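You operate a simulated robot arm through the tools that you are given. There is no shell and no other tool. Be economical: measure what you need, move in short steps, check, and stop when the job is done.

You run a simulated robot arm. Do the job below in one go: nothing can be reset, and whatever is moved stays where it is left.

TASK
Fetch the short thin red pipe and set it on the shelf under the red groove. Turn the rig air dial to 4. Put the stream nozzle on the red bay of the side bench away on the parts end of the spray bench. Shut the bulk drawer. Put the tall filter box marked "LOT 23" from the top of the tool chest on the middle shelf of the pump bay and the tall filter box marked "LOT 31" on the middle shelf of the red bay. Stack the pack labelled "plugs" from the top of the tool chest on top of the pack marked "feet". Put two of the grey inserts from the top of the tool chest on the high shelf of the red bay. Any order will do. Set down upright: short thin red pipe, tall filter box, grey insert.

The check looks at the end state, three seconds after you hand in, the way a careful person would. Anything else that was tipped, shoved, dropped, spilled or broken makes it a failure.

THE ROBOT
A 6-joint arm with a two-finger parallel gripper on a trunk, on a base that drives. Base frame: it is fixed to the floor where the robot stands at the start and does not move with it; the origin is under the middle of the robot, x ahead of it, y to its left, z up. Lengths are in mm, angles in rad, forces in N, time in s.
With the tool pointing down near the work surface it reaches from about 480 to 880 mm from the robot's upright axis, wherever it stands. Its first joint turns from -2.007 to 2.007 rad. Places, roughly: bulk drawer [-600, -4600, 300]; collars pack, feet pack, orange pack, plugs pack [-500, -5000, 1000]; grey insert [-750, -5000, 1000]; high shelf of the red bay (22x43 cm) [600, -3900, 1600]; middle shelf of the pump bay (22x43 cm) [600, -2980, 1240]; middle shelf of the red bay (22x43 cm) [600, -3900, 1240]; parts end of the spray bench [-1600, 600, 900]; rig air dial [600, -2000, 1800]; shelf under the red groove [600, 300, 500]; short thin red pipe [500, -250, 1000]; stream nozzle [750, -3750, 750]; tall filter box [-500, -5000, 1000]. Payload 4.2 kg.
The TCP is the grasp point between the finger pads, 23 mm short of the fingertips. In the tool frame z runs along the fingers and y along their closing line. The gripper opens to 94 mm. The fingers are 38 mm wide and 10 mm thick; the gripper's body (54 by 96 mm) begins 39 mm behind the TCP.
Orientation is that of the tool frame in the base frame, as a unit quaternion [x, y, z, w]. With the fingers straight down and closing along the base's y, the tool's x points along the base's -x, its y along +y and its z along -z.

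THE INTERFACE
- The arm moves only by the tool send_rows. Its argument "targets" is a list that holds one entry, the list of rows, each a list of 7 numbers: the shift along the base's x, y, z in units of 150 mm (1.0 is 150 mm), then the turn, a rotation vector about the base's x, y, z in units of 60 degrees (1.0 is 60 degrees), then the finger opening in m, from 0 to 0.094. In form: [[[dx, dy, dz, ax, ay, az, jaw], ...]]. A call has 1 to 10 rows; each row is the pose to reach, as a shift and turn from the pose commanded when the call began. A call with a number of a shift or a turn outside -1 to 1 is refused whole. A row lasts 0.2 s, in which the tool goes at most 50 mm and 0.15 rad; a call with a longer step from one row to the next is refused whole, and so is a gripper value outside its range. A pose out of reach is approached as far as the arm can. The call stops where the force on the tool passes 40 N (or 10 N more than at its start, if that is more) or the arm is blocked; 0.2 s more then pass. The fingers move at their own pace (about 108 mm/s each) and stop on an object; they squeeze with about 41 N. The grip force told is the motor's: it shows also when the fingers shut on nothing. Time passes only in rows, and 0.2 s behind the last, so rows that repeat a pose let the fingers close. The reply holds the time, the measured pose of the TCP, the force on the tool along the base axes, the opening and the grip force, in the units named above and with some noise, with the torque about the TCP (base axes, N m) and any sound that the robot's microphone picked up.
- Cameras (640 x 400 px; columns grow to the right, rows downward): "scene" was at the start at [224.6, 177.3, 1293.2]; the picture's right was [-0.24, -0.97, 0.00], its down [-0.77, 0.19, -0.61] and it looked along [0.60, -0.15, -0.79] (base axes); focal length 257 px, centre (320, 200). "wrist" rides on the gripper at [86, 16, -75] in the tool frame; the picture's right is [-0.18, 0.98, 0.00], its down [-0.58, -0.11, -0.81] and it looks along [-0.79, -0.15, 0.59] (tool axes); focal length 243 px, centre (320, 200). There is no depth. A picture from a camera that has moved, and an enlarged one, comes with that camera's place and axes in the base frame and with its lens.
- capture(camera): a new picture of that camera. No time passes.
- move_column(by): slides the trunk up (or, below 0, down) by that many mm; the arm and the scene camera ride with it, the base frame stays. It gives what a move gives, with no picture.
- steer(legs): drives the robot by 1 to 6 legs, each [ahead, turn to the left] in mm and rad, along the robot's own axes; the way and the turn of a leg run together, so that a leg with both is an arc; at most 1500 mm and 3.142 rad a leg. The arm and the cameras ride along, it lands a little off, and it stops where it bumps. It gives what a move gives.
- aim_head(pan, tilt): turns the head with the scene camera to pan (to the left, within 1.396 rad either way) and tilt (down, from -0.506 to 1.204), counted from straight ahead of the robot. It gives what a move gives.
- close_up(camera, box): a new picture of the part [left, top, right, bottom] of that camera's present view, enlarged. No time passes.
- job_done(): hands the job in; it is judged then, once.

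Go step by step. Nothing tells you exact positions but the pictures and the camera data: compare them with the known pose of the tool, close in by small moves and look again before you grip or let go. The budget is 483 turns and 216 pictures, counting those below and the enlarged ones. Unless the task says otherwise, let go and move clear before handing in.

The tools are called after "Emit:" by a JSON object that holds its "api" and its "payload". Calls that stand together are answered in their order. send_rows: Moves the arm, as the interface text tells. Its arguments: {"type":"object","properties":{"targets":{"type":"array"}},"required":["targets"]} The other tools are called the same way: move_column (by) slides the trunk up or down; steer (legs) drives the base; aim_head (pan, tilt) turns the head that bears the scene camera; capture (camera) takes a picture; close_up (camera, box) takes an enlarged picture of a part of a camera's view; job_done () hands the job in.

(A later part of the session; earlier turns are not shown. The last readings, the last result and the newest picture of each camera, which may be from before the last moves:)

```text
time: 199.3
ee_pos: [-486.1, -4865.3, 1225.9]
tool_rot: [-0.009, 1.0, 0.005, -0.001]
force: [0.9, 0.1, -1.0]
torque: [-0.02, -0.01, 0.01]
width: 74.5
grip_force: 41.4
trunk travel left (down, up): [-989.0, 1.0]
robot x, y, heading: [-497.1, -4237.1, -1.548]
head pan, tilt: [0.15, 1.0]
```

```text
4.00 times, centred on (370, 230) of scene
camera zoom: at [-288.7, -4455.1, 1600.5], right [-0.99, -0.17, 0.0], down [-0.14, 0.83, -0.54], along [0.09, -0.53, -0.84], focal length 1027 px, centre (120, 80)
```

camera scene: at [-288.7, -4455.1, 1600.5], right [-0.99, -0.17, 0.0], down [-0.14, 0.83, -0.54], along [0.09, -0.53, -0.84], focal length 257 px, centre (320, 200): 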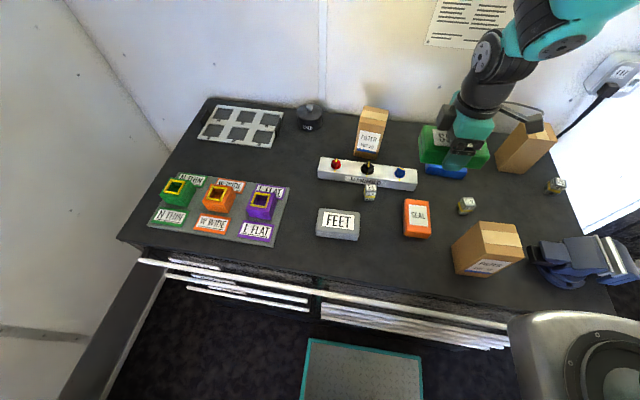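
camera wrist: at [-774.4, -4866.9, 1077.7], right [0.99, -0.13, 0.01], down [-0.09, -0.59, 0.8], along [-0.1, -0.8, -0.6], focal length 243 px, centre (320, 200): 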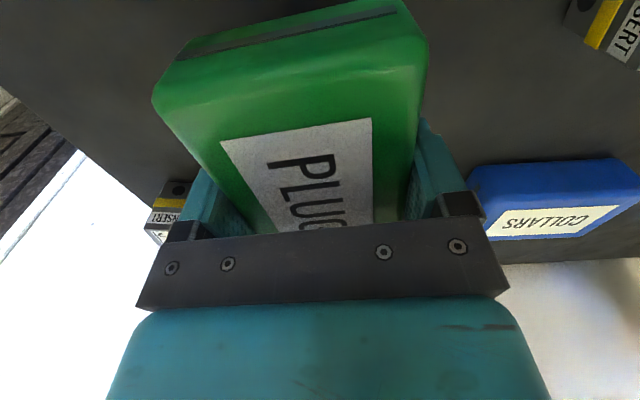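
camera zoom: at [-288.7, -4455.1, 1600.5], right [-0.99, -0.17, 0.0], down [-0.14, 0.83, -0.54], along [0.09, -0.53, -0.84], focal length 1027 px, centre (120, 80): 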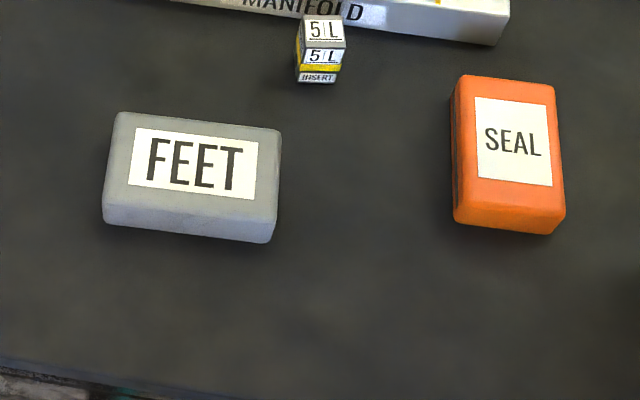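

FEET is centred at (-281.5,-4794), yaw ~3°, top ≈968. Moving above it.

Emit:
{"api": "send_rows", "payload": {"targets": [[[0.2, 0.1, 0, 0, 0, 0.033, 0.0], [0.4, 0.2, 0, 0, 0, 0.033, 0.0], [0.6, 0.3, 0, 0, 0, 0.033, 0.0], [0.8, 0.4, 0, 0, 0, 0.033, 0.0], [1, 0.47, 0, 0, 0, 0.033, 0.0]]]}}

Emit:
{"api": "send_rows", "payload": {"targets": [[[0.2, 0, 0, 0, 0, 0, 0.0], [0.363, 0, -0.2, 0, 0, 0, 0.0], [0.363, 0, -0.5, 0, 0, 0, 0.0], [0.363, 0, -0.8, 0, 0, 0, 0.0], [0.363, 0, -1, 0, 0, 0, 0.0]]]}}

Emit:
{"api": "capture", "payload": {"camera": "scene"}}

Emit:
{"api": "capture", "payload": {"camera": "wrist"}}

```text
time: 200.5
ee_pos: [-337.2, -4794.9, 1231.0]
tool_rot: [-0.026, 1.0, 0.005, 0.0]
force: [0.4, -0.4, -1.9]
torque: [0.03, -0.01, 0.02]
width: 74.8
grip_force: 41.1
trunk travel left (down, up): [-989.0, 1.0]
robot x, y, heading: [-497.7, -4240.4, -1.552]
head pan, tilt: [0.15, 1.0]
```

```text
time: 201.7
ee_pos: [-283.1, -4792.5, 1077.2]
tool_rot: [-0.025, 1.0, 0.004, -0.001]
force: [0.2, 0.0, -2.3]
torque: [-0.02, 0.02, -0.01]
width: 74.8
grip_force: 40.9
trunk travel left (down, up): [-989.0, 1.0]
robot x, y, heading: [-495.4, -4240.0, -1.548]
head pan, tilt: [0.15, 1.0]
```

```text
126 pictures are left
camera scene: at [-288.7, -4454.9, 1600.5], right [-0.99, -0.17, 0.0], down [-0.14, 0.83, -0.54], along [0.09, -0.53, -0.84], focal length 257 px, centre (320, 200)
```

scene: 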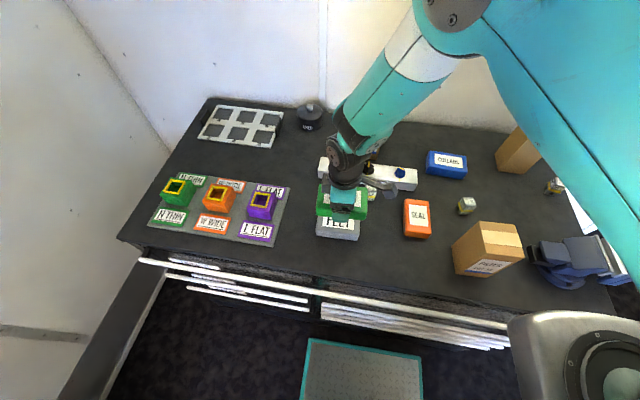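

```text
125 pictures are left
camera wrist: at [-370.9, -4781.7, 1151.2], right [0.13, 0.99, 0.01], down [0.59, -0.09, 0.81], along [0.8, -0.1, -0.59], focal length 243 px, centre (320, 200)
```

wrist: 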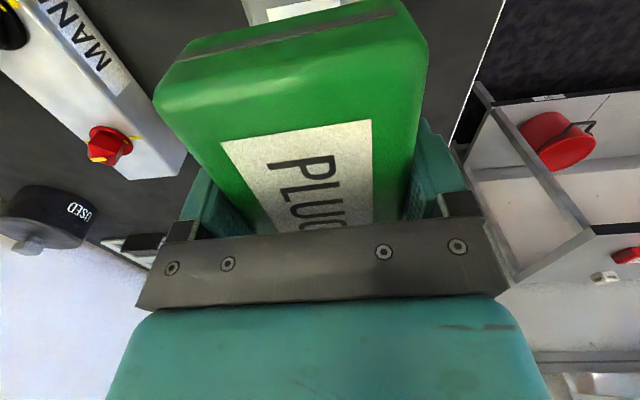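

Emit:
{"api": "send_rows", "payload": {"targets": [[[0, 0, -0.2, 0, 0, 0, 0.0], [0, 0, -0.4, 0, 0, 0, 0.0]]]}}

Emit:
{"api": "close_up", "payload": {"camera": "scene", "box": [270, 160, 430, 260]}}

```text
time: 202.3
ee_pos: [-281.2, -4794.0, 1016.8]
tool_rot: [-0.026, 1.0, 0.004, 0.0]
force: [-0.3, -0.2, -1.3]
torque: [0.03, -0.02, 0.0]
width: 74.7
grip_force: 41.4
trunk travel left (down, up): [-989.0, 1.0]
robot x, y, heading: [-497.4, -4237.2, -1.549]
head pan, tilt: [0.15, 1.0]
```

```text
4.00 times, centred on (350, 210) of scene
camera zoom: at [-288.7, -4454.8, 1600.6], right [-0.99, -0.17, 0.0], down [-0.14, 0.83, -0.54], along [0.09, -0.53, -0.84], focal length 1027 px, centre (200, 160)
```

zoom: 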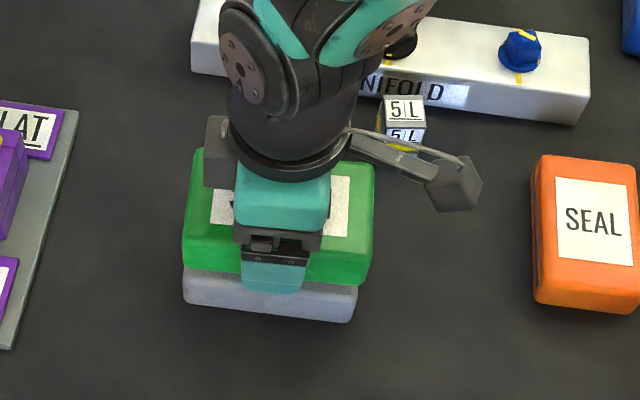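

Emit:
{"api": "send_rows", "payload": {"targets": [[[0.02, 0, -0.06, 0, 0, 0, 0.0], [0.02, 0, -0.12, 0, 0, 0, 0.0]]]}}

Emit:
{"api": "send_rows", "payload": {"targets": [[[0, 0, -0.02, 0, 0, 0, 0.0], [0, 0, -0.04, 0, 0, 0, 0.0]]]}}

```text
time: 202.9
ee_pos: [-277.9, -4792.8, 999.0]
tool_rot: [-0.026, 1.0, 0.005, -0.001]
force: [-0.1, 0.0, -1.4]
torque: [-0.01, -0.03, -0.04]
width: 74.8
grip_force: 41.1
trunk travel left (down, up): [-989.0, 1.0]
robot x, y, heading: [-497.0, -4237.8, -1.554]
head pan, tilt: [0.15, 1.0]
```

```text
time: 203.5
ee_pos: [-278.5, -4792.8, 995.2]
tool_rot: [-0.026, 1.0, 0.005, 0.0]
force: [-0.9, -0.8, -1.7]
torque: [0.02, -0.03, 0.01]
width: 75.0
grip_force: 41.3
trunk travel left (down, up): [-989.0, 1.0]
robot x, y, heading: [-495.4, -4237.7, -1.552]
head pan, tilt: [0.15, 1.0]
```

Emit:
{"api": "send_rows", "payload": {"targets": [[[0, 0, -0.015, 0, 0, 0, 0.0], [0, 0, -0.03, 0, 0, 0, 0.0]]]}}

Emit:
{"api": "send_rows", "payload": {"targets": [[[0, 0, -0.015, 0, 0, 0, 0.0], [0, 0, -0.03, 0, 0, 0, 0.0]]]}}

```text
time: 204.1
ee_pos: [-277.0, -4793.5, 993.7]
tool_rot: [-0.026, 1.0, 0.003, 0.001]
force: [-2.5, 3.0, 26.0]
torque: [-0.85, -0.31, -0.03]
width: 74.9
grip_force: 40.8
trunk travel left (down, up): [-989.0, 1.0]
robot x, y, heading: [-498.1, -4237.0, -1.55]
head pan, tilt: [0.15, 1.0]
```

```text
time: 204.5
ee_pos: [-276.6, -4795.7, 993.2]
tool_rot: [-0.025, 1.0, 0.001, 0.001]
force: [-1.8, 2.9, 20.7]
torque: [-0.26, 0.59, -0.15]
width: 74.7
grip_force: 40.8
trunk travel left (down, up): [-989.0, 1.0]
robot x, y, heading: [-501.5, -4239.2, -1.553]
head pan, tilt: [0.15, 1.0]
stopped in row 1: the force on the tool passed its limit (the readings are from after the stop); the commanded pose is now the measured one
```

Contact. Release slightly raised and go up.

Emit:
{"api": "send_rows", "payload": {"targets": [[[0, 0, 0.01, 0, 0, 0, 0.0], [0, 0, 0.01, 0, 0, 0, 0.09], [0, 0, 0.01, 0, 0, 0, 0.09], [0, 0, 0.15, 0, 0, 0, 0.09], [0, 0, 0.4, 0, 0, 0, 0.09], [0, 0, 0.7, 0, 0, 0, 0.09], [0, 0, 1, 0, 0, 0, 0.09]]]}}

Emit:
{"api": "send_rows", "payload": {"targets": [[[-0.2, -0.2, 0.2, 0, 0, 0, 0.09], [-0.4, -0.4, 0.4, 0, 0, 0, 0.09], [-0.6, -0.6, 0.6, 0, 0, 0, 0.09]]]}}

Emit:
{"api": "close_up", "payload": {"camera": "scene", "box": [270, 160, 430, 260]}}

```text
time: 206.1
ee_pos: [-276.8, -4793.3, 1142.9]
tool_rot: [-0.026, 1.0, 0.004, -0.001]
force: [-0.4, -0.9, -0.6]
torque: [0.01, 0.0, -0.01]
width: 90.2
grip_force: 0.0
trunk travel left (down, up): [-989.0, 1.0]
robot x, y, heading: [-494.4, -4238.9, -1.545]
head pan, tilt: [0.15, 1.0]
```

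```text
refused: row 1 steps farther than a row can; nothing moved
```

```text
4.00 times, centred on (350, 210) of scene
camera zoom: at [-288.5, -4455.4, 1600.3], right [-0.99, -0.17, 0.0], down [-0.14, 0.83, -0.54], along [0.09, -0.53, -0.84], focal length 1027 px, centre (200, 160)
```

zoom: 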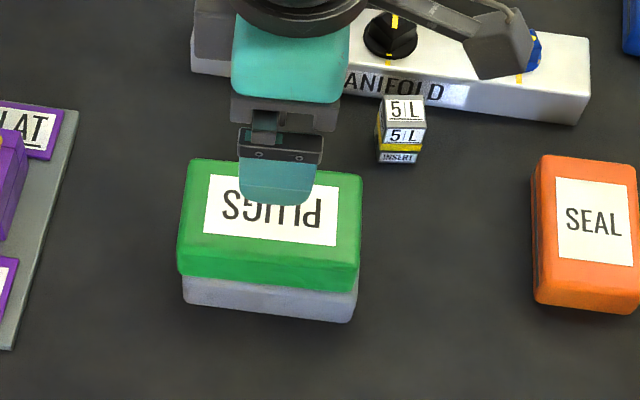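

PLUGS sits squarely on FEET. Next LOT 23: I'll use the flipped tool (camera on top) pitched 60° forward, so the box can go on the shelf later. First rise, extend and turn the tool.

Emit:
{"api": "send_rows", "payload": {"targets": [[[0, -0.2, 0.15, 0, 0, 0.13, 0.094], [0, -0.4, 0.3, 0, 0, 0.26, 0.094], [0, -0.6, 0.45, 0, 0, 0.39, 0.094], [0, -0.8, 0.6, 0, 0, 0.52, 0.094], [0, -0.95, 0.7, 0, 0, 0.65, 0.094], [0, -1, 0.7, 0, 0, 0.72, 0.094]]]}}

Emit:
{"api": "send_rows", "payload": {"targets": [[[0, 0, 0, 0, 0, 0.13, 0.094], [0, 0, 0, 0, 0, 0.26, 0.094], [0, 0, 0, 0, 0, 0.39, 0.094], [0, 0, 0, 0, 0, 0.52, 0.094], [0, 0, 0, 0, 0, 0.65, 0.094], [0, 0, 0, 0, 0, 0.73, 0.094]]]}}

Emit:
{"api": "send_rows", "payload": {"targets": [[[0, 0, 0, -0.14, 0, 0, 0.094], [0, 0, 0, -0.28, 0, 0, 0.094], [0, 0, 0, -0.42, 0, 0, 0.094], [0, 0, 0, -0.56, 0, 0, 0.094], [0, 0, 0, -0.7, 0, 0, 0.094], [0, 0, 0, -0.84, 0, 0, 0.094], [0, 0, 0, -0.98, 0, 0, 0.094]]]}}

Emit:
{"api": "capture", "payload": {"camera": "wrist"}}

```text
time: 207.5
ee_pos: [-277.5, -4944.7, 1246.6]
tool_rot: [-0.393, 0.919, 0.003, 0.0]
force: [-0.8, 0.0, -0.1]
torque: [0.0, -0.02, 0.0]
width: 94.3
grip_force: 0.2
trunk travel left (down, up): [-989.0, 1.0]
robot x, y, heading: [-496.2, -4239.4, -1.553]
head pan, tilt: [0.15, 1.0]
```

```text
time: 208.9
ee_pos: [-276.3, -4945.5, 1245.2]
tool_rot: [0.708, -0.706, -0.003, 0.001]
force: [0.6, 0.1, -0.1]
torque: [-0.02, -0.02, 0.0]
width: 94.0
grip_force: 0.1
trunk travel left (down, up): [-989.0, 1.0]
robot x, y, heading: [-495.5, -4240.2, -1.554]
head pan, tilt: [0.15, 1.0]
```

```text
time: 210.5
ee_pos: [-277.8, -4945.2, 1246.7]
tool_rot: [-0.615, 0.617, -0.346, -0.349]
force: [-0.3, 1.2, -0.7]
torque: [0.0, -0.01, 0.02]
width: 93.8
grip_force: 0.0
trunk travel left (down, up): [-989.0, 1.0]
robot x, y, heading: [-498.3, -4244.3, -1.552]
head pan, tilt: [0.15, 1.0]
```

```text
122 pictures are left
camera wrist: at [-294.0, -4925.5, 1358.7], right [-0.98, 0.1, -0.15], down [0.11, 0.99, -0.08], along [0.15, -0.1, -0.98], focal length 243 px, centre (320, 200)
```

wrist: 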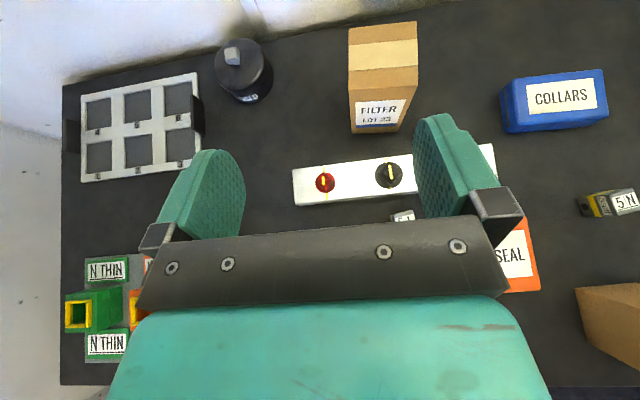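

LOT 23's top is centred near (-339,-5105), about 77 mm wide and square to the axes. Moving to a standoff along the tool axis.

Emit:
{"api": "send_rows", "payload": {"targets": [[[-0.15, 0, -0.2, 0, 0, 0, 0.094], [-0.3, -0.05, -0.4, 0, 0, 0, 0.094], [-0.41, -0.1, -0.6, 0, 0, 0, 0.094], [-0.41, -0.19, -0.71, 0, 0, 0, 0.094]]]}}

Emit:
{"api": "capture", "payload": {"camera": "wrist"}}

```text
time: 211.5
ee_pos: [-337.8, -4971.5, 1141.0]
tool_rot: [-0.615, 0.617, -0.346, -0.349]
force: [-0.8, -0.1, 0.3]
torque: [-0.02, -0.01, -0.02]
width: 94.0
grip_force: 0.0
trunk travel left (down, up): [-989.0, 1.0]
robot x, y, heading: [-499.1, -4236.6, -1.553]
head pan, tilt: [0.15, 1.0]
```

```text
121 pictures are left
camera wrist: at [-354.6, -4952.5, 1252.1], right [-0.98, 0.1, -0.15], down [0.11, 0.99, -0.08], along [0.14, -0.1, -0.98], focal length 243 px, centre (320, 200)
```

wrist: 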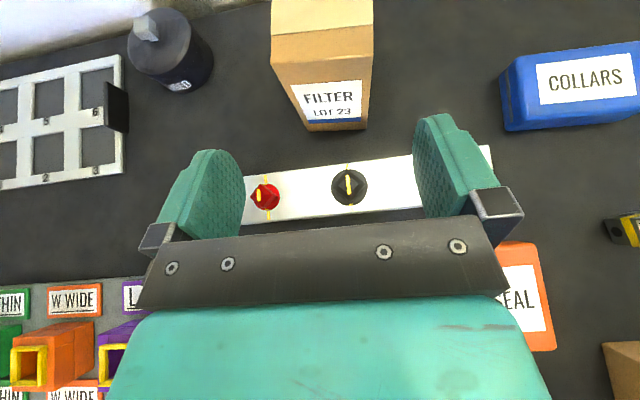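

LOT 23 measures ~80 mm wide, top ≈1076, centre about (-342,-5113), yawed ~-4°. I'll align and advance part way.

Emit:
{"api": "send_rows", "payload": {"targets": [[[-0.02, -0.25, -0.17, 0, 0, -0.06, 0.094], [-0.025, -0.5, -0.35, 0, 0, -0.06, 0.094]]]}}

Emit:
{"api": "capture", "payload": {"camera": "wrist"}}

```text
time: 212.1
ee_pos: [-343.6, -5048.7, 1087.3]
tool_rot: [-0.595, 0.636, -0.334, -0.36]
force: [0.6, 0.2, 0.1]
torque: [0.02, 0.0, 0.0]
width: 94.0
grip_force: 0.1
trunk travel left (down, up): [-989.0, 1.0]
robot x, y, heading: [-495.6, -4236.1, -1.549]
head pan, tilt: [0.15, 1.0]
```

```text
120 pictures are left
camera wrist: at [-358.6, -5027.9, 1199.0], right [-0.97, 0.16, -0.15], down [0.18, 0.98, -0.08], along [0.14, -0.1, -0.98], focal length 243 px, centre (320, 200)
```

wrist: 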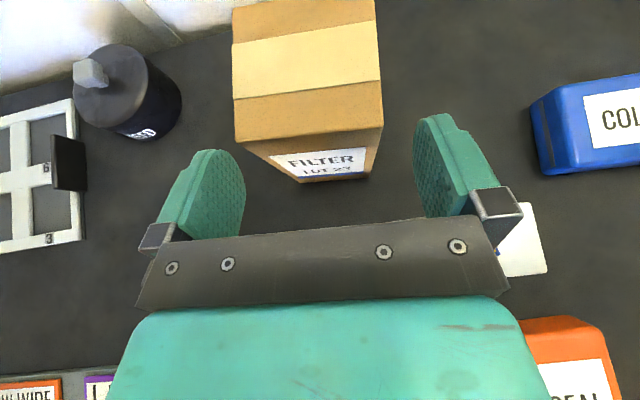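

Emit:
{"api": "send_rows", "payload": {"targets": [[[0.005, -0.14, -0.09, 0, 0, -0.02, 0.094], [0.005, -0.27, -0.18, 0, 0, -0.02, 0.094], [0.005, -0.39, -0.25, 0, 0, -0.02, 0.094]]]}}

Emit:
{"api": "capture", "payload": {"camera": "wrist"}}

```text
time: 212.9
ee_pos: [-342.3, -5107.0, 1048.5]
tool_rot: [-0.589, 0.642, -0.331, -0.363]
force: [-0.3, 3.7, 5.7]
torque: [0.05, 0.22, -0.08]
width: 93.8
grip_force: 0.1
trunk travel left (down, up): [-989.0, 1.0]
robot x, y, heading: [-496.4, -4239.3, -1.548]
head pan, tilt: [0.15, 1.0]
```

```text
119 pictures are left
camera wrist: at [-356.6, -5086.9, 1161.1], right [-0.97, 0.18, -0.15], down [0.2, 0.98, -0.08], along [0.14, -0.11, -0.98], focal length 243 px, centre (320, 200)
```

wrist: 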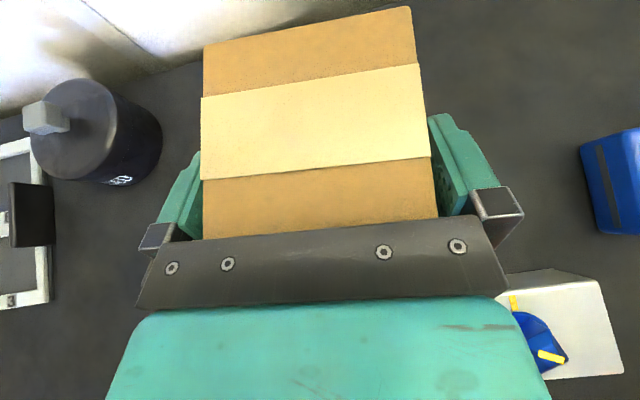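

Emit:
{"api": "send_rows", "payload": {"targets": [[[0, 0.02, 0.01, 0, 0, 0, 0.094], [0, 0.02, 0.01, 0, 0, 0, 0.05], [0, 0.02, 0.01, 0, 0, 0, 0.0], [0, 0.02, 0.01, 0, 0, 0, 0.0], [0, 0.02, 0.01, 0, 0, 0, 0.0]]]}}

Emit:
{"api": "send_rows", "payload": {"targets": [[[0, 0, 0.1, 0, 0, 0, 0.0], [0, 0, 0.25, 0, 0, 0, 0.0], [0, 0, 0.4, 0, 0, 0, 0.0]]]}}

Emit:
{"api": "capture", "payload": {"camera": "wrist"}}

Emit:
{"api": "capture", "payload": {"camera": "scene"}}

```text
time: 214.1
ee_pos: [-341.2, -5104.4, 1051.1]
tool_rot: [-0.589, 0.643, -0.329, -0.363]
force: [-0.3, -0.6, -0.6]
torque: [0.03, 0.01, -0.01]
width: 79.7
grip_force: 41.2
trunk travel left (down, up): [-989.0, 1.0]
robot x, y, heading: [-500.4, -4239.1, -1.547]
head pan, tilt: [0.15, 1.0]
```

```text
time: 214.9
ee_pos: [-340.2, -5103.1, 1111.9]
tool_rot: [-0.589, 0.643, -0.33, -0.362]
force: [0.1, 0.2, -1.4]
torque: [0.01, 0.0, -0.04]
width: 79.9
grip_force: 40.9
trunk travel left (down, up): [-989.0, 1.0]
robot x, y, heading: [-497.5, -4236.9, -1.55]
head pan, tilt: [0.15, 1.0]
```

```text
118 pictures are left
camera wrist: at [-355.7, -5082.5, 1222.8], right [-0.97, 0.18, -0.15], down [0.2, 0.98, -0.08], along [0.14, -0.11, -0.98], focal length 243 px, centre (320, 200)
```

wrist: 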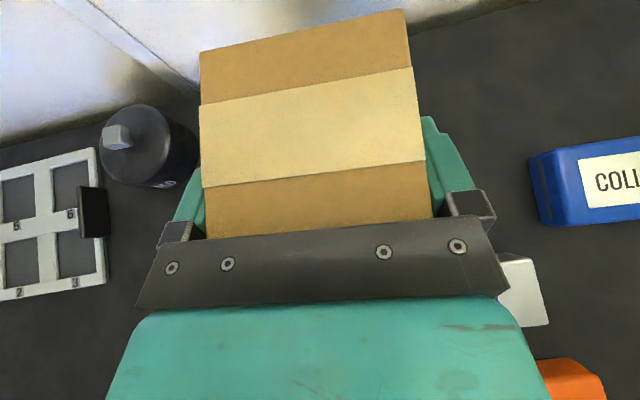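

```text
117 pictures are left
camera scene: at [-288.6, -4455.3, 1600.4], right [-0.99, -0.17, 0.0], down [-0.14, 0.83, -0.54], along [0.09, -0.53, -0.84], focal length 257 px, centre (320, 200)
```

scene: 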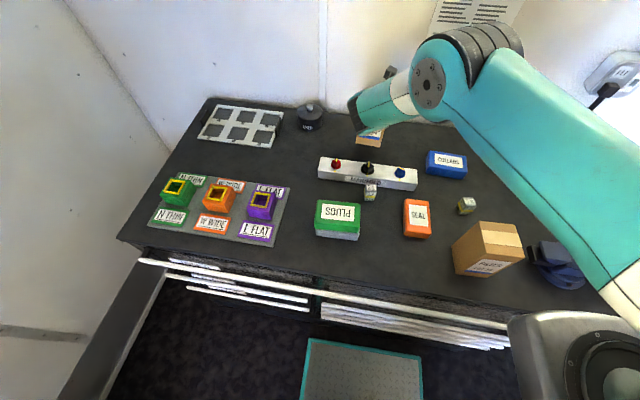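

LOT 23 is in hand. Raise, pull in a bit, then reverse to the pump bay and turn to face the shelves.

Emit:
{"api": "send_rows", "payload": {"targets": [[[0, 0.1, 0.25, 0, 0, 0, 0.0], [0, 0.2, 0.5, 0, 0, 0, 0.0], [0, 0.4, 0.7, 0, 0, 0, 0.0], [0, 0.6, 0.85, 0, 0, 0, 0.0], [0, 0.75, 1, 0, 0, 0, 0.0]]]}}

Emit:
{"api": "steer", "payload": {"legs": [[-1150, 0], [0, 1.55]]}}

Emit:
{"api": "aim_head", "payload": {"pan": 0.0, "tilt": 0.35}}

Emit:
{"api": "capture", "payload": {"camera": "scene"}}

Emit:
{"api": "capture", "payload": {"camera": "wrist"}}

```text
time: 216.1
ee_pos: [-341.5, -4990.8, 1260.7]
tool_rot: [-0.589, 0.643, -0.33, -0.362]
force: [-0.7, -0.5, -2.8]
torque: [0.03, -0.01, 0.01]
width: 79.8
grip_force: 41.1
trunk travel left (down, up): [-989.0, 1.0]
robot x, y, heading: [-497.1, -4240.5, -1.545]
head pan, tilt: [0.15, 1.0]
```

```text
time: 225.7
ee_pos: [236.9, -2944.9, 1260.6]
tool_rot: [0.871, -0.039, 0.49, 0.023]
force: [0.8, -0.6, -1.7]
torque: [-0.01, 0.03, -0.02]
width: 79.7
grip_force: 41.1
trunk travel left (down, up): [-989.0, 1.0]
robot x, y, heading: [-514.1, -3096.8, 0.019]
head pan, tilt: [0.15, 1.0]
```

```text
time: 226.8
ee_pos: [237.4, -2945.5, 1260.2]
tool_rot: [0.871, -0.04, 0.49, 0.024]
force: [-0.3, 0.0, -1.3]
torque: [-0.02, 0.01, 0.02]
width: 79.5
grip_force: 41.4
trunk travel left (down, up): [-989.0, 1.0]
robot x, y, heading: [-515.3, -3099.6, 0.018]
head pan, tilt: [0.0, 0.351]
```

```text
116 pictures are left
camera scene: at [-274.3, -2899.8, 1655.2], right [0.02, -1.0, 0.0], down [-0.34, -0.01, -0.94], along [0.94, 0.02, -0.34], focal length 257 px, centre (320, 200)
```

scene: 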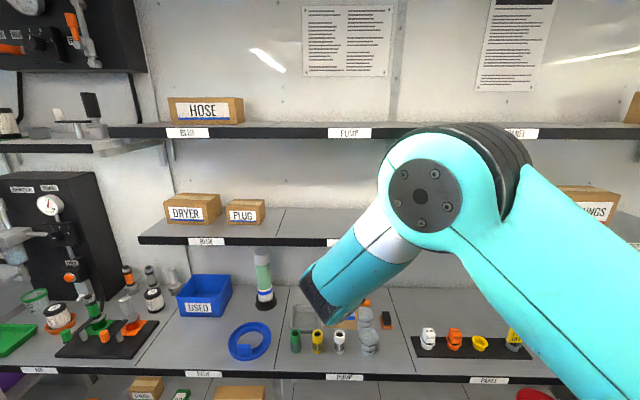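

```text
115 pictures are left
camera wrist: at [216.4, -2958.3, 1371.9], right [-0.19, -0.97, -0.15], down [-0.98, 0.2, -0.08], along [0.11, 0.14, -0.98], focal length 243 px, centre (320, 200)
```

wrist: 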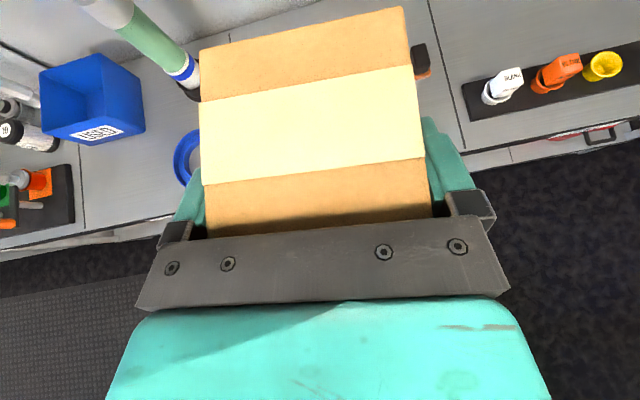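

The pump bay's middle shelf front edge is at x≈480, bay centre y≈-2970. I'll raise to z≈1385, straighten yaw, then drive in.

Emit:
{"api": "send_rows", "payload": {"targets": [[[0, -0.05, 0.2, 0, 0, 0.086, 0.0], [0, -0.1, 0.4, 0, 0, 0.086, 0.0], [0, -0.15, 0.6, 0, 0, 0.086, 0.0], [0, -0.2, 0.83, 0, 0, 0.086, 0.0]]]}}

Emit:
{"api": "steer", "payload": {"legs": [[180, -0.018]]}}

Emit:
{"api": "aim_head", "payload": {"pan": 0.1, "tilt": 0.3}}

Emit:
{"api": "capture", "payload": {"camera": "scene"}}

Emit:
{"api": "capture", "payload": {"camera": "wrist"}}

```text
time: 227.8
ee_pos: [235.8, -2973.4, 1385.1]
tool_rot: [0.872, 0.0, 0.49, 0.002]
force: [1.3, 0.2, -1.2]
torque: [0.02, -0.01, 0.02]
width: 79.6
grip_force: 41.0
trunk travel left (down, up): [-989.0, 1.0]
robot x, y, heading: [-515.2, -3097.8, 0.018]
head pan, tilt: [0.0, 0.351]
```

```text
time: 229.3
ee_pos: [418.5, -2987.2, 1385.2]
tool_rot: [0.871, -0.009, 0.49, 0.007]
force: [0.0, -0.8, -0.9]
torque: [0.02, 0.03, -0.02]
width: 79.8
grip_force: 40.9
trunk travel left (down, up): [-989.0, 1.0]
robot x, y, heading: [-339.6, -3098.5, -0.0]
head pan, tilt: [0.0, 0.351]
```

```text
time: 229.9
ee_pos: [418.8, -2987.7, 1385.8]
tool_rot: [0.871, -0.009, 0.49, 0.007]
force: [-0.1, 0.6, -1.2]
torque: [0.01, 0.03, -0.02]
width: 79.7
grip_force: 41.0
trunk travel left (down, up): [-989.0, 1.0]
robot x, y, heading: [-334.6, -3095.9, -0.001]
head pan, tilt: [0.099, 0.3]
```

```text
114 pictures are left
camera scene: at [-90.2, -2894.1, 1659.9], right [0.1, -1.0, 0.0], down [-0.29, -0.03, -0.96], along [0.95, 0.09, -0.3], focal length 257 px, centre (320, 200)
```

scene: 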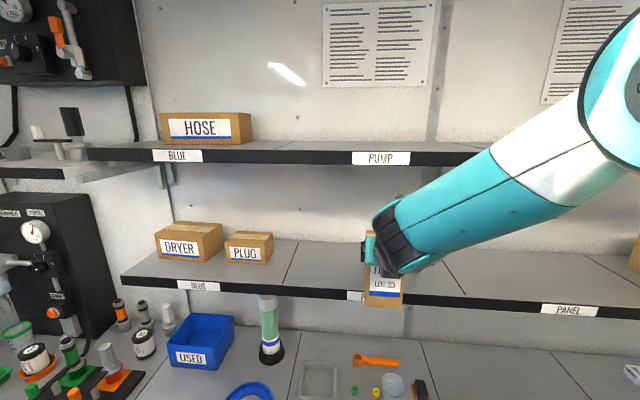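

```text
113 pictures are left
camera wrist: at [398.8, -3002.6, 1496.6], right [-0.12, -0.98, -0.15], down [-0.99, 0.13, -0.08], along [0.1, 0.14, -0.98], focal length 243 px, centre (320, 200)
```

wrist: 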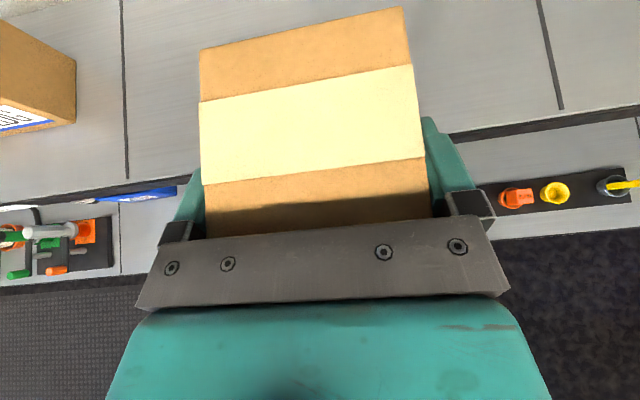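

Emit:
{"api": "send_rows", "payload": {"targets": [[[0, 0.05, 0.1, 0, 0, 0.01, 0.0], [0, 0.1, 0.13, 0, 0, 0.015, 0.0]]]}}

Emit:
{"api": "steer", "payload": {"legs": [[110, 0]]}}

Emit:
{"api": "capture", "payload": {"camera": "scene"}}

Emit:
{"api": "capture", "payload": {"camera": "wrist"}}

```text
time: 230.5
ee_pos: [417.5, -2972.8, 1405.9]
tool_rot: [0.872, -0.002, 0.49, 0.003]
force: [0.2, -0.2, -1.4]
torque: [-0.02, 0.05, 0.01]
width: 79.7
grip_force: 41.2
trunk travel left (down, up): [-989.0, 1.0]
robot x, y, heading: [-331.8, -3097.9, -0.003]
head pan, tilt: [0.099, 0.3]
```

```text
time: 231.7
ee_pos: [528.4, -2971.7, 1404.1]
tool_rot: [0.872, -0.001, 0.49, 0.002]
force: [-0.4, -0.1, -1.4]
torque: [0.0, 0.03, -0.01]
width: 79.9
grip_force: 41.0
trunk travel left (down, up): [-989.0, 1.0]
robot x, y, heading: [-225.4, -3096.3, -0.002]
head pan, tilt: [0.099, 0.3]
```

```text
112 pictures are left
camera scene: at [19.1, -2893.9, 1660.0], right [0.1, -1.0, 0.0], down [-0.29, -0.03, -0.96], along [0.95, 0.09, -0.3], focal length 257 px, centre (320, 200)
```

scene: 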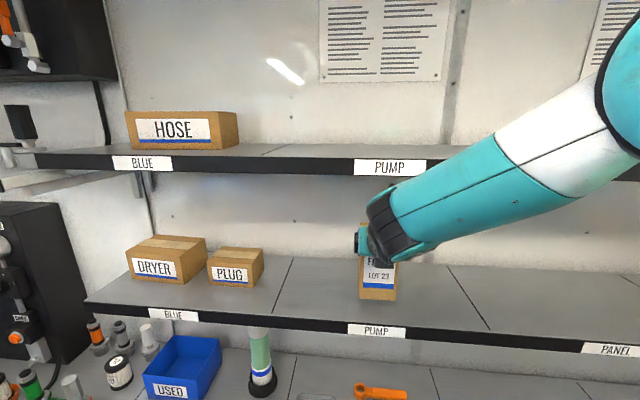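

```text
111 pictures are left
camera wrist: at [508.7, -2986.9, 1516.8], right [-0.1, -0.98, -0.15], down [-0.99, 0.11, -0.08], along [0.09, 0.14, -0.98], focal length 243 px, centre (320, 200)
```

wrist: 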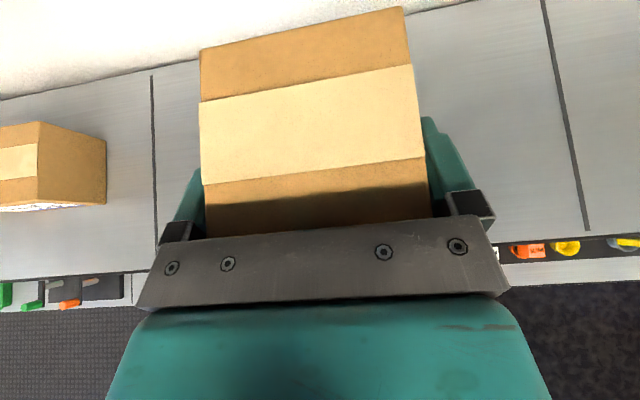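

Emit:
{"api": "send_rows", "payload": {"targets": [[[0.18, 0, 0, 0, 0, 0, 0.0], [0.36, 0, 0, 0, 0, 0, 0.0], [0.36, 0, -0.1, 0, 0, 0, 0.0], [0.36, 0, -0.18, 0, 0, 0, 0.0]]]}}

Emit:
{"api": "close_up", "payload": {"camera": "scene", "box": [300, 200, 460, 300]}}

```text
time: 232.7
ee_pos: [583.6, -2972.6, 1378.2]
tool_rot: [0.872, -0.002, 0.49, 0.003]
force: [0.3, 1.0, -1.3]
torque: [0.0, 0.01, -0.03]
width: 79.5
grip_force: 41.2
trunk travel left (down, up): [-989.0, 1.0]
robot x, y, heading: [-224.4, -3098.3, 0.004]
head pan, tilt: [0.099, 0.3]
```

```text
4.00 times, centred on (380, 250) of scene
camera zoom: at [19.6, -2893.9, 1660.0], right [0.1, -1.0, 0.0], down [-0.29, -0.03, -0.96], along [0.95, 0.09, -0.3], focal length 1027 px, centre (80, 0)
```

zoom: 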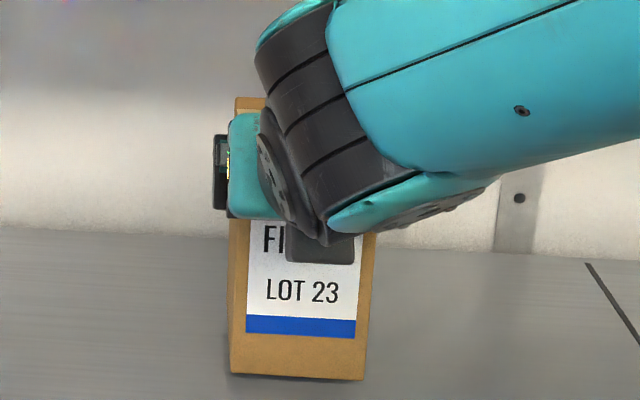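

Lowering in small steps.

Emit:
{"api": "send_rows", "payload": {"targets": [[[0, 0, -0.03, 0, 0, 0, 0.0], [0, 0, -0.06, 0, 0, 0, 0.0]]]}}

Emit:
{"api": "send_rows", "payload": {"targets": [[[0, 0, -0.015, 0, 0, 0, 0.0], [0, 0, -0.03, 0, 0, 0, 0.0]]]}}

Emit:
{"api": "send_rows", "payload": {"targets": [[[0, 0, -0.015, 0, 0, 0, 0.0], [0, 0, -0.03, 0, 0, 0, 0.0]]]}}

```text
time: 233.3
ee_pos: [582.4, -2972.1, 1369.6]
tool_rot: [0.871, -0.002, 0.492, 0.003]
force: [0.2, -0.1, 3.7]
torque: [0.17, -0.2, 0.03]
width: 79.5
grip_force: 41.2
trunk travel left (down, up): [-989.0, 1.0]
robot x, y, heading: [-224.9, -3098.5, -0.004]
head pan, tilt: [0.099, 0.3]
```

```text
time: 233.9
ee_pos: [581.7, -2972.1, 1369.0]
tool_rot: [0.869, -0.003, 0.495, 0.002]
force: [-7.2, -2.9, 27.2]
torque: [0.22, -0.68, -0.07]
width: 79.7
grip_force: 40.9
trunk travel left (down, up): [-989.0, 1.0]
robot x, y, heading: [-225.3, -3098.8, -0.003]
head pan, tilt: [0.099, 0.3]
```

```text
time: 234.5
ee_pos: [584.4, -2970.5, 1367.0]
tool_rot: [0.868, -0.002, 0.496, 0.001]
force: [3.2, 1.0, 9.2]
torque: [-0.07, -0.08, 0.01]
width: 79.7
grip_force: 40.5
trunk travel left (down, up): [-989.0, 1.0]
robot x, y, heading: [-225.5, -3095.2, -0.005]
head pan, tilt: [0.099, 0.3]
stopped in row 2: the force on the tool passed its limit (the readings are from after the stop); the commanded pose is now the measured one
```

Contact; release and retreat along the tool axis.

Emit:
{"api": "send_rows", "payload": {"targets": [[[0, 0, 0.005, 0, 0, 0, 0.0], [0, 0, 0.005, 0, 0, 0, 0.094], [0, 0, 0.005, 0, 0, 0, 0.094], [0, 0, 0.005, 0, 0, 0, 0.094]]]}}

Emit:
{"api": "send_rows", "payload": {"targets": [[[-0.1, 0, 0.05, 0, 0, 0, 0.094], [-0.25, 0, 0.12, 0, 0, 0, 0.094], [-0.5, 0, 0.2, 0, 0, 0, 0.094], [-0.75, 0, 0.25, 0, 0, 0, 0.094], [-1, 0, 0.25, 0, 0, 0, 0.094]]]}}

Emit:
{"api": "capture", "payload": {"camera": "wrist"}}

Emit:
{"api": "capture", "payload": {"camera": "scene"}}

```text
time: 235.5
ee_pos: [584.9, -2971.9, 1364.0]
tool_rot: [0.87, -0.003, 0.494, 0.002]
force: [-0.9, -0.6, 0.7]
torque: [-0.01, 0.0, 0.02]
width: 93.9
grip_force: 0.1
trunk travel left (down, up): [-989.0, 1.0]
robot x, y, heading: [-224.7, -3098.2, -0.003]
head pan, tilt: [0.099, 0.3]
```

```text
time: 236.7
ee_pos: [433.4, -2973.5, 1401.1]
tool_rot: [0.87, -0.003, 0.494, 0.002]
force: [0.8, 0.2, 0.2]
torque: [-0.01, -0.02, 0.05]
width: 93.8
grip_force: 0.1
trunk travel left (down, up): [-989.0, 1.0]
robot x, y, heading: [-229.0, -3100.4, 0.002]
head pan, tilt: [0.099, 0.3]
```

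```text
109 pictures are left
camera wrist: at [413.8, -2988.1, 1513.0], right [-0.1, -0.98, -0.16], down [-0.99, 0.11, -0.09], along [0.1, 0.15, -0.98], focal length 243 px, centre (320, 200)
```

wrist: 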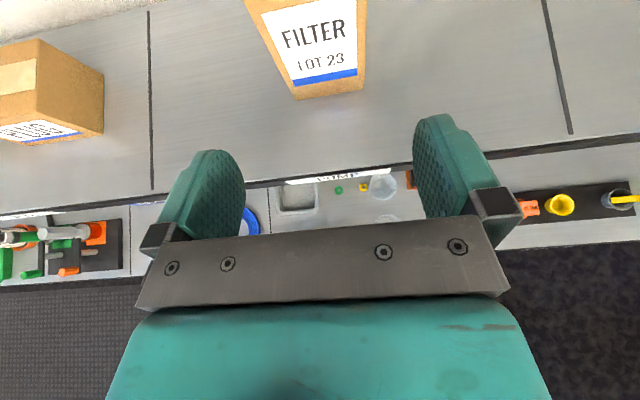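

```text
108 pictures are left
camera scene: at [20.0, -2894.0, 1659.9], right [0.1, -1.0, 0.0], down [-0.29, -0.03, -0.96], along [0.95, 0.09, -0.3], focal length 257 px, centre (320, 200)
```

scene: 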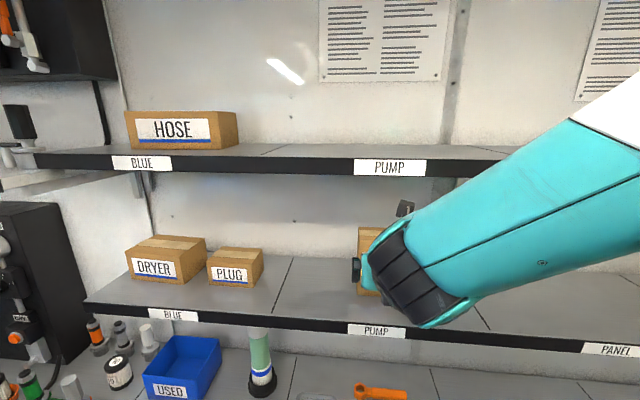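

LOT 23 stands in the pump bay. Heading back to the chest for the third box; I'll check the space on the right first.

Emit:
{"api": "steer", "payload": {"legs": [[-330, 0], [0, -1.571], [300, 0]]}}

Emit:
{"api": "aim_head", "payload": {"pan": -0.9, "tilt": 0.5}}

Emit:
{"api": "capture", "payload": {"camera": "scene"}}

```text
time: 244.4
ee_pos: [-457.0, -4058.3, 1402.3]
tool_rot: [-0.604, 0.625, -0.343, -0.355]
force: [-0.2, 0.1, 0.0]
torque: [-0.01, 0.01, 0.02]
width: 93.9
grip_force: 0.1
trunk travel left (down, up): [-989.0, 1.0]
robot x, y, heading: [-559.2, -3398.4, -1.602]
head pan, tilt: [0.099, 0.3]
```

```text
time: 245.7
ee_pos: [-457.4, -4058.2, 1402.6]
tool_rot: [-0.603, 0.626, -0.343, -0.356]
force: [0.1, -1.1, 0.8]
torque: [-0.01, -0.02, 0.02]
width: 94.1
grip_force: 0.1
trunk travel left (down, up): [-989.0, 1.0]
robot x, y, heading: [-562.2, -3394.9, -1.601]
head pan, tilt: [-0.901, 0.499]
```

```text
107 pictures are left
camera scene: at [-445.9, -3607.2, 1641.6], right [-0.6, 0.8, 0.0], down [0.38, 0.29, -0.88], along [-0.71, -0.52, -0.48], focal length 257 px, centre (320, 200)
```

scene: 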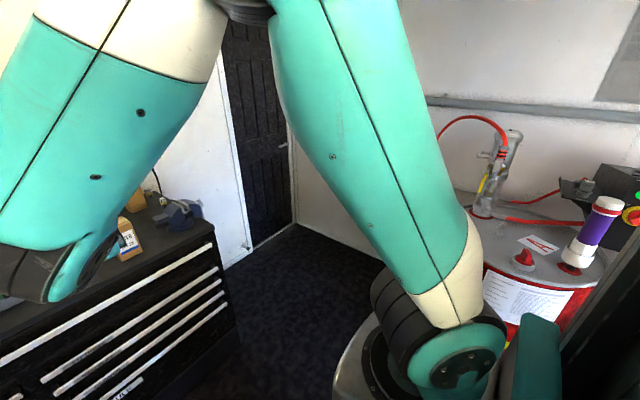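

Plenty of room on the right. Drive to about (-890,-4270) facing the chest.

Emit:
{"api": "steer", "payload": {"legs": [[0, -0.331], [920, 0], [0, 0.361]]}}

Emit:
{"api": "capture", "payload": {"camera": "wrist"}}

Emit:
{"api": "aim_head", "payload": {"pan": 0.1, "tilt": 0.9}}

Emit:
{"api": "capture", "payload": {"camera": "scene"}}

```text
time: 251.4
ee_pos: [-1002.9, -4893.2, 1401.3]
tool_rot: [-0.491, 0.718, -0.278, -0.408]
force: [-0.3, -0.1, 0.4]
torque: [-0.02, -0.02, 0.0]
width: 94.0
grip_force: 0.1
trunk travel left (down, up): [-989.0, 1.0]
robot x, y, heading: [-881.6, -4233.2, -1.936]
head pan, tilt: [-0.901, 0.499]
stopped in leg 2: the robot was blocked; the commanded pose is now the measured one
```

```text
106 pictures are left
camera wrist: at [-1010.7, -4869.6, 1512.9], right [-0.88, 0.44, -0.16], down [0.46, 0.88, -0.09], along [0.1, -0.15, -0.98], focal length 243 px, centre (320, 200)
```

wrist: 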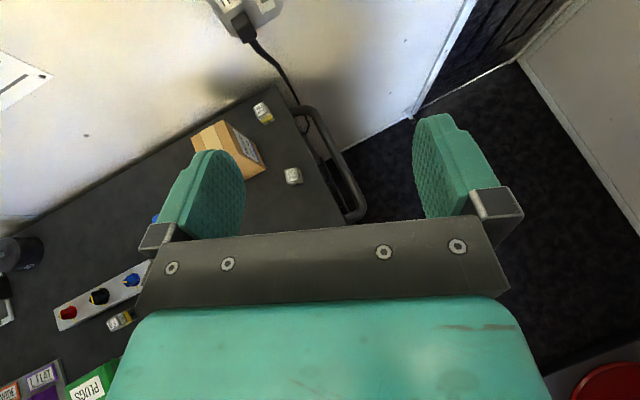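

```text
time: 252.7
ee_pos: [-1002.9, -4895.0, 1401.3]
tool_rot: [-0.491, 0.718, -0.278, -0.409]
force: [0.9, 0.6, 0.0]
torque: [0.01, 0.01, 0.0]
width: 94.4
grip_force: 0.1
trunk travel left (down, up): [-989.0, 1.0]
robot x, y, heading: [-885.1, -4230.2, -1.938]
head pan, tilt: [0.099, 0.901]
```

```text
105 pictures are left
camera scene: at [-777.2, -4517.5, 1607.7], right [-0.96, 0.26, 0.0], down [0.21, 0.76, -0.62], along [-0.16, -0.6, -0.78], focal length 257 px, centre (320, 200)
```

scene: 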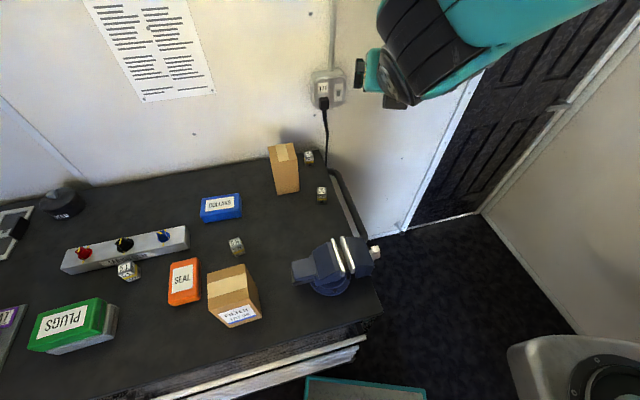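

The base nudged the chest corner; I'll check the label on the third box, back up and straighten.

Emit:
{"api": "close_up", "payload": {"camera": "wrist", "box": [180, 90, 308, 190]}}

Emit:
{"api": "steer", "payload": {"legs": [[-80, 0], [0, 0.365]]}}

Emit:
{"api": "capture", "payload": {"camera": "scene"}}

```text
4.00 times, centred on (244, 140) of wrist
camera zoom: at [-1010.8, -4869.7, 1512.9], right [-0.88, 0.44, -0.16], down [0.46, 0.88, -0.09], along [0.1, -0.15, -0.98], focal length 970 px, centre (624, 440)
```

zoom: 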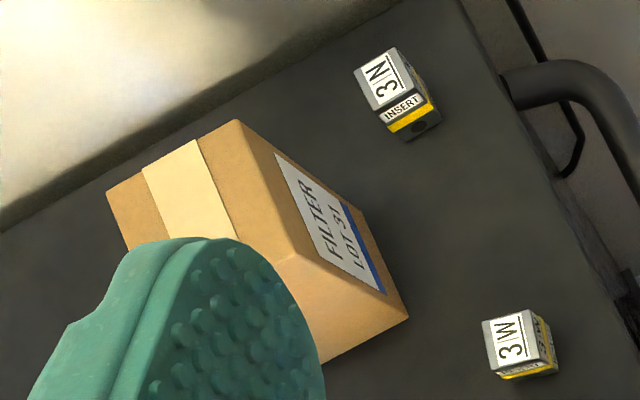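

```text
time: 254.9
ee_pos: [-732.6, -4817.5, 1402.9]
tool_rot: [-0.612, 0.618, -0.347, -0.351]
force: [-0.7, -0.6, -0.7]
torque: [-0.01, 0.03, -0.03]
width: 94.2
grip_force: 0.1
trunk travel left (down, up): [-989.0, 1.0]
robot x, y, heading: [-856.5, -4154.5, -1.579]
head pan, tilt: [0.099, 0.901]
```

```text
103 pictures are left
camera scene: at [-654.7, -4385.7, 1607.7], right [-1.0, -0.1, 0.0], down [-0.07, 0.78, -0.62], along [0.06, -0.62, -0.78], focal length 257 px, centre (320, 200)
```

scene: 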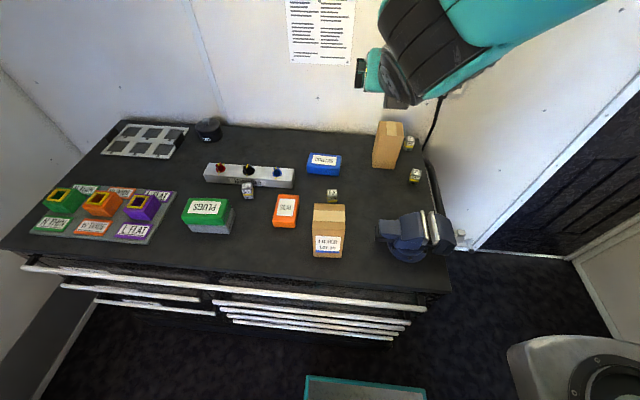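

LOT 31 confirmed. Drive in 105 mm, then hover in front of it.

Emit:
{"api": "steer", "payload": {"legs": [[105, 0]]}}

Emit:
{"api": "send_rows", "payload": {"targets": [[[-0.15, -0.05, -0.2, 0, 0, 0, 0.094], [-0.3, -0.1, -0.4, 0, 0, 0, 0.094], [-0.45, -0.15, -0.6, 0, 0, 0, 0.094], [-0.63, -0.2, -0.75, 0, 0, 0, 0.094], [-0.63, -0.2, -1, 0, 0, 0, 0.094]]]}}

Emit:
{"api": "capture", "payload": {"camera": "wrist"}}

```text
time: 256.0
ee_pos: [-732.6, -4920.6, 1400.7]
tool_rot: [-0.612, 0.617, -0.347, -0.351]
force: [-0.7, 1.3, 0.1]
torque: [0.04, 0.0, -0.06]
width: 94.2
grip_force: 0.2
trunk travel left (down, up): [-989.0, 1.0]
robot x, y, heading: [-857.3, -4259.3, -1.573]
head pan, tilt: [0.099, 0.901]
```

```text
time: 257.2
ee_pos: [-831.0, -4950.0, 1251.5]
tool_rot: [-0.612, 0.617, -0.348, -0.351]
force: [-1.0, 0.8, 0.5]
torque: [0.01, -0.02, 0.02]
width: 94.1
grip_force: 0.1
trunk travel left (down, up): [-989.0, 1.0]
robot x, y, heading: [-853.5, -4263.2, -1.576]
head pan, tilt: [0.099, 0.901]
```

```text
102 pictures are left
camera wrist: at [-846.3, -4930.0, 1362.3], right [-0.98, 0.1, -0.16], down [0.12, 0.99, -0.09], along [0.15, -0.1, -0.98], focal length 243 px, centre (320, 200)
```

wrist: 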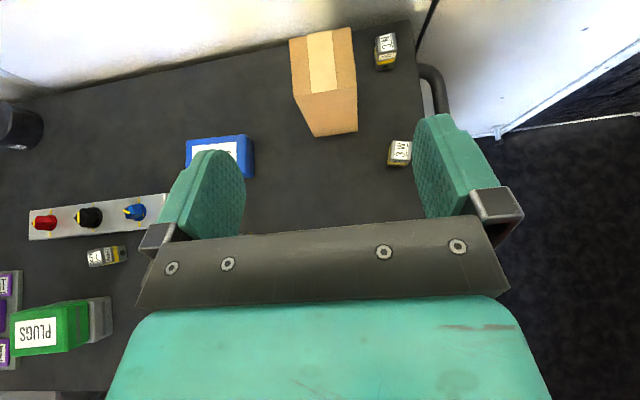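

LOT 31 is centred at (-824,-5133), square to the axes. Standoff, then advance.

Emit:
{"api": "send_rows", "payload": {"targets": [[[0.03, -0.05, -0.25, 0, 0, 0, 0.094], [0.045, -0.15, -0.5, 0, 0, 0, 0.094], [0.045, -0.3, -0.7, 0, 0, 0, 0.094], [0.045, -0.43, -0.89, 0, 0, 0, 0.094]]]}}

Emit:
{"api": "send_rows", "payload": {"targets": [[[0, -0.2, -0.12, 0, 0, 0, 0.094], [0, -0.35, -0.21, 0, 0, 0, 0.094]]]}}

Emit:
{"api": "capture", "payload": {"camera": "wrist"}}

```text
time: 258.2
ee_pos: [-822.2, -5015.2, 1117.6]
tool_rot: [-0.612, 0.617, -0.348, -0.352]
force: [0.4, 0.5, -0.3]
torque: [0.0, -0.01, 0.0]
width: 94.1
grip_force: 0.1
trunk travel left (down, up): [-989.0, 1.0]
robot x, y, heading: [-856.5, -4262.7, -1.573]
head pan, tilt: [0.099, 0.901]
```

```text
time: 258.8
ee_pos: [-821.7, -5068.5, 1086.6]
tool_rot: [-0.612, 0.618, -0.346, -0.351]
force: [-0.1, 0.3, -0.5]
torque: [0.01, -0.01, 0.01]
width: 94.3
grip_force: 0.0
trunk travel left (down, up): [-989.0, 1.0]
robot x, y, heading: [-861.2, -4262.5, -1.572]
head pan, tilt: [0.099, 0.901]
```

```text
101 pictures are left
camera wrist: at [-838.8, -5047.3, 1198.2], right [-0.98, 0.1, -0.16], down [0.12, 0.99, -0.09], along [0.15, -0.1, -0.98], focal length 243 px, centre (320, 200)
```

wrist: 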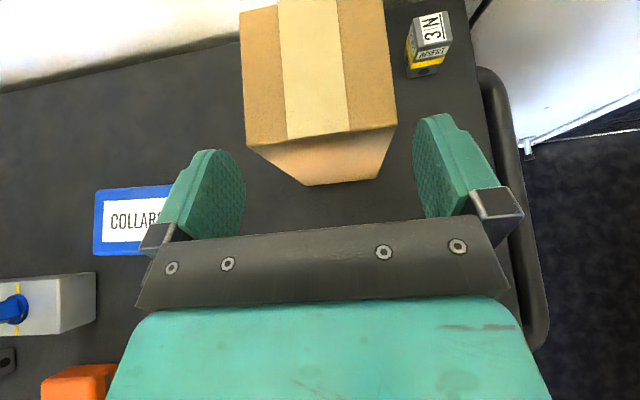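

Emit:
{"api": "send_rows", "payload": {"targets": [[[-0.01, -0.13, -0.08, 0, 0, -0.03, 0.094], [-0.01, -0.26, -0.17, 0, 0, -0.03, 0.094], [-0.01, -0.37, -0.245, 0, 0, -0.03, 0.094]]]}}

Emit:
{"api": "capture", "payload": {"camera": "wrist"}}

```text
time: 259.6
ee_pos: [-823.6, -5126.2, 1050.6]
tool_rot: [-0.602, 0.627, -0.343, -0.356]
force: [-0.7, 2.0, 4.5]
torque: [0.04, -0.17, 0.07]
width: 94.0
grip_force: 0.1
trunk travel left (down, up): [-989.0, 1.0]
robot x, y, heading: [-854.8, -4259.8, -1.581]
head pan, tilt: [0.099, 0.901]
```

```text
100 pictures are left
camera wrist: at [-839.0, -5104.7, 1161.8], right [-0.98, 0.14, -0.16], down [0.15, 0.98, -0.09], along [0.14, -0.11, -0.98], focal length 243 px, centre (320, 200)
```

wrist: 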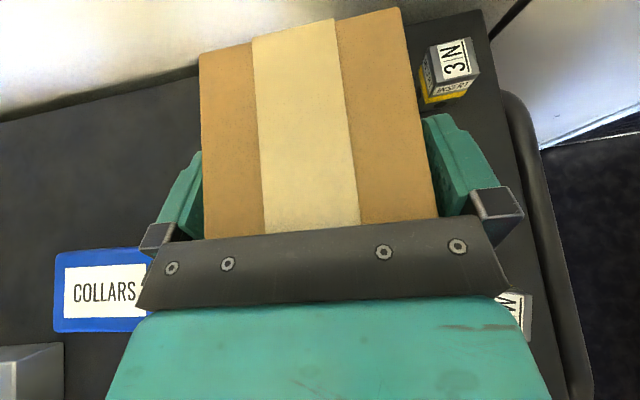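

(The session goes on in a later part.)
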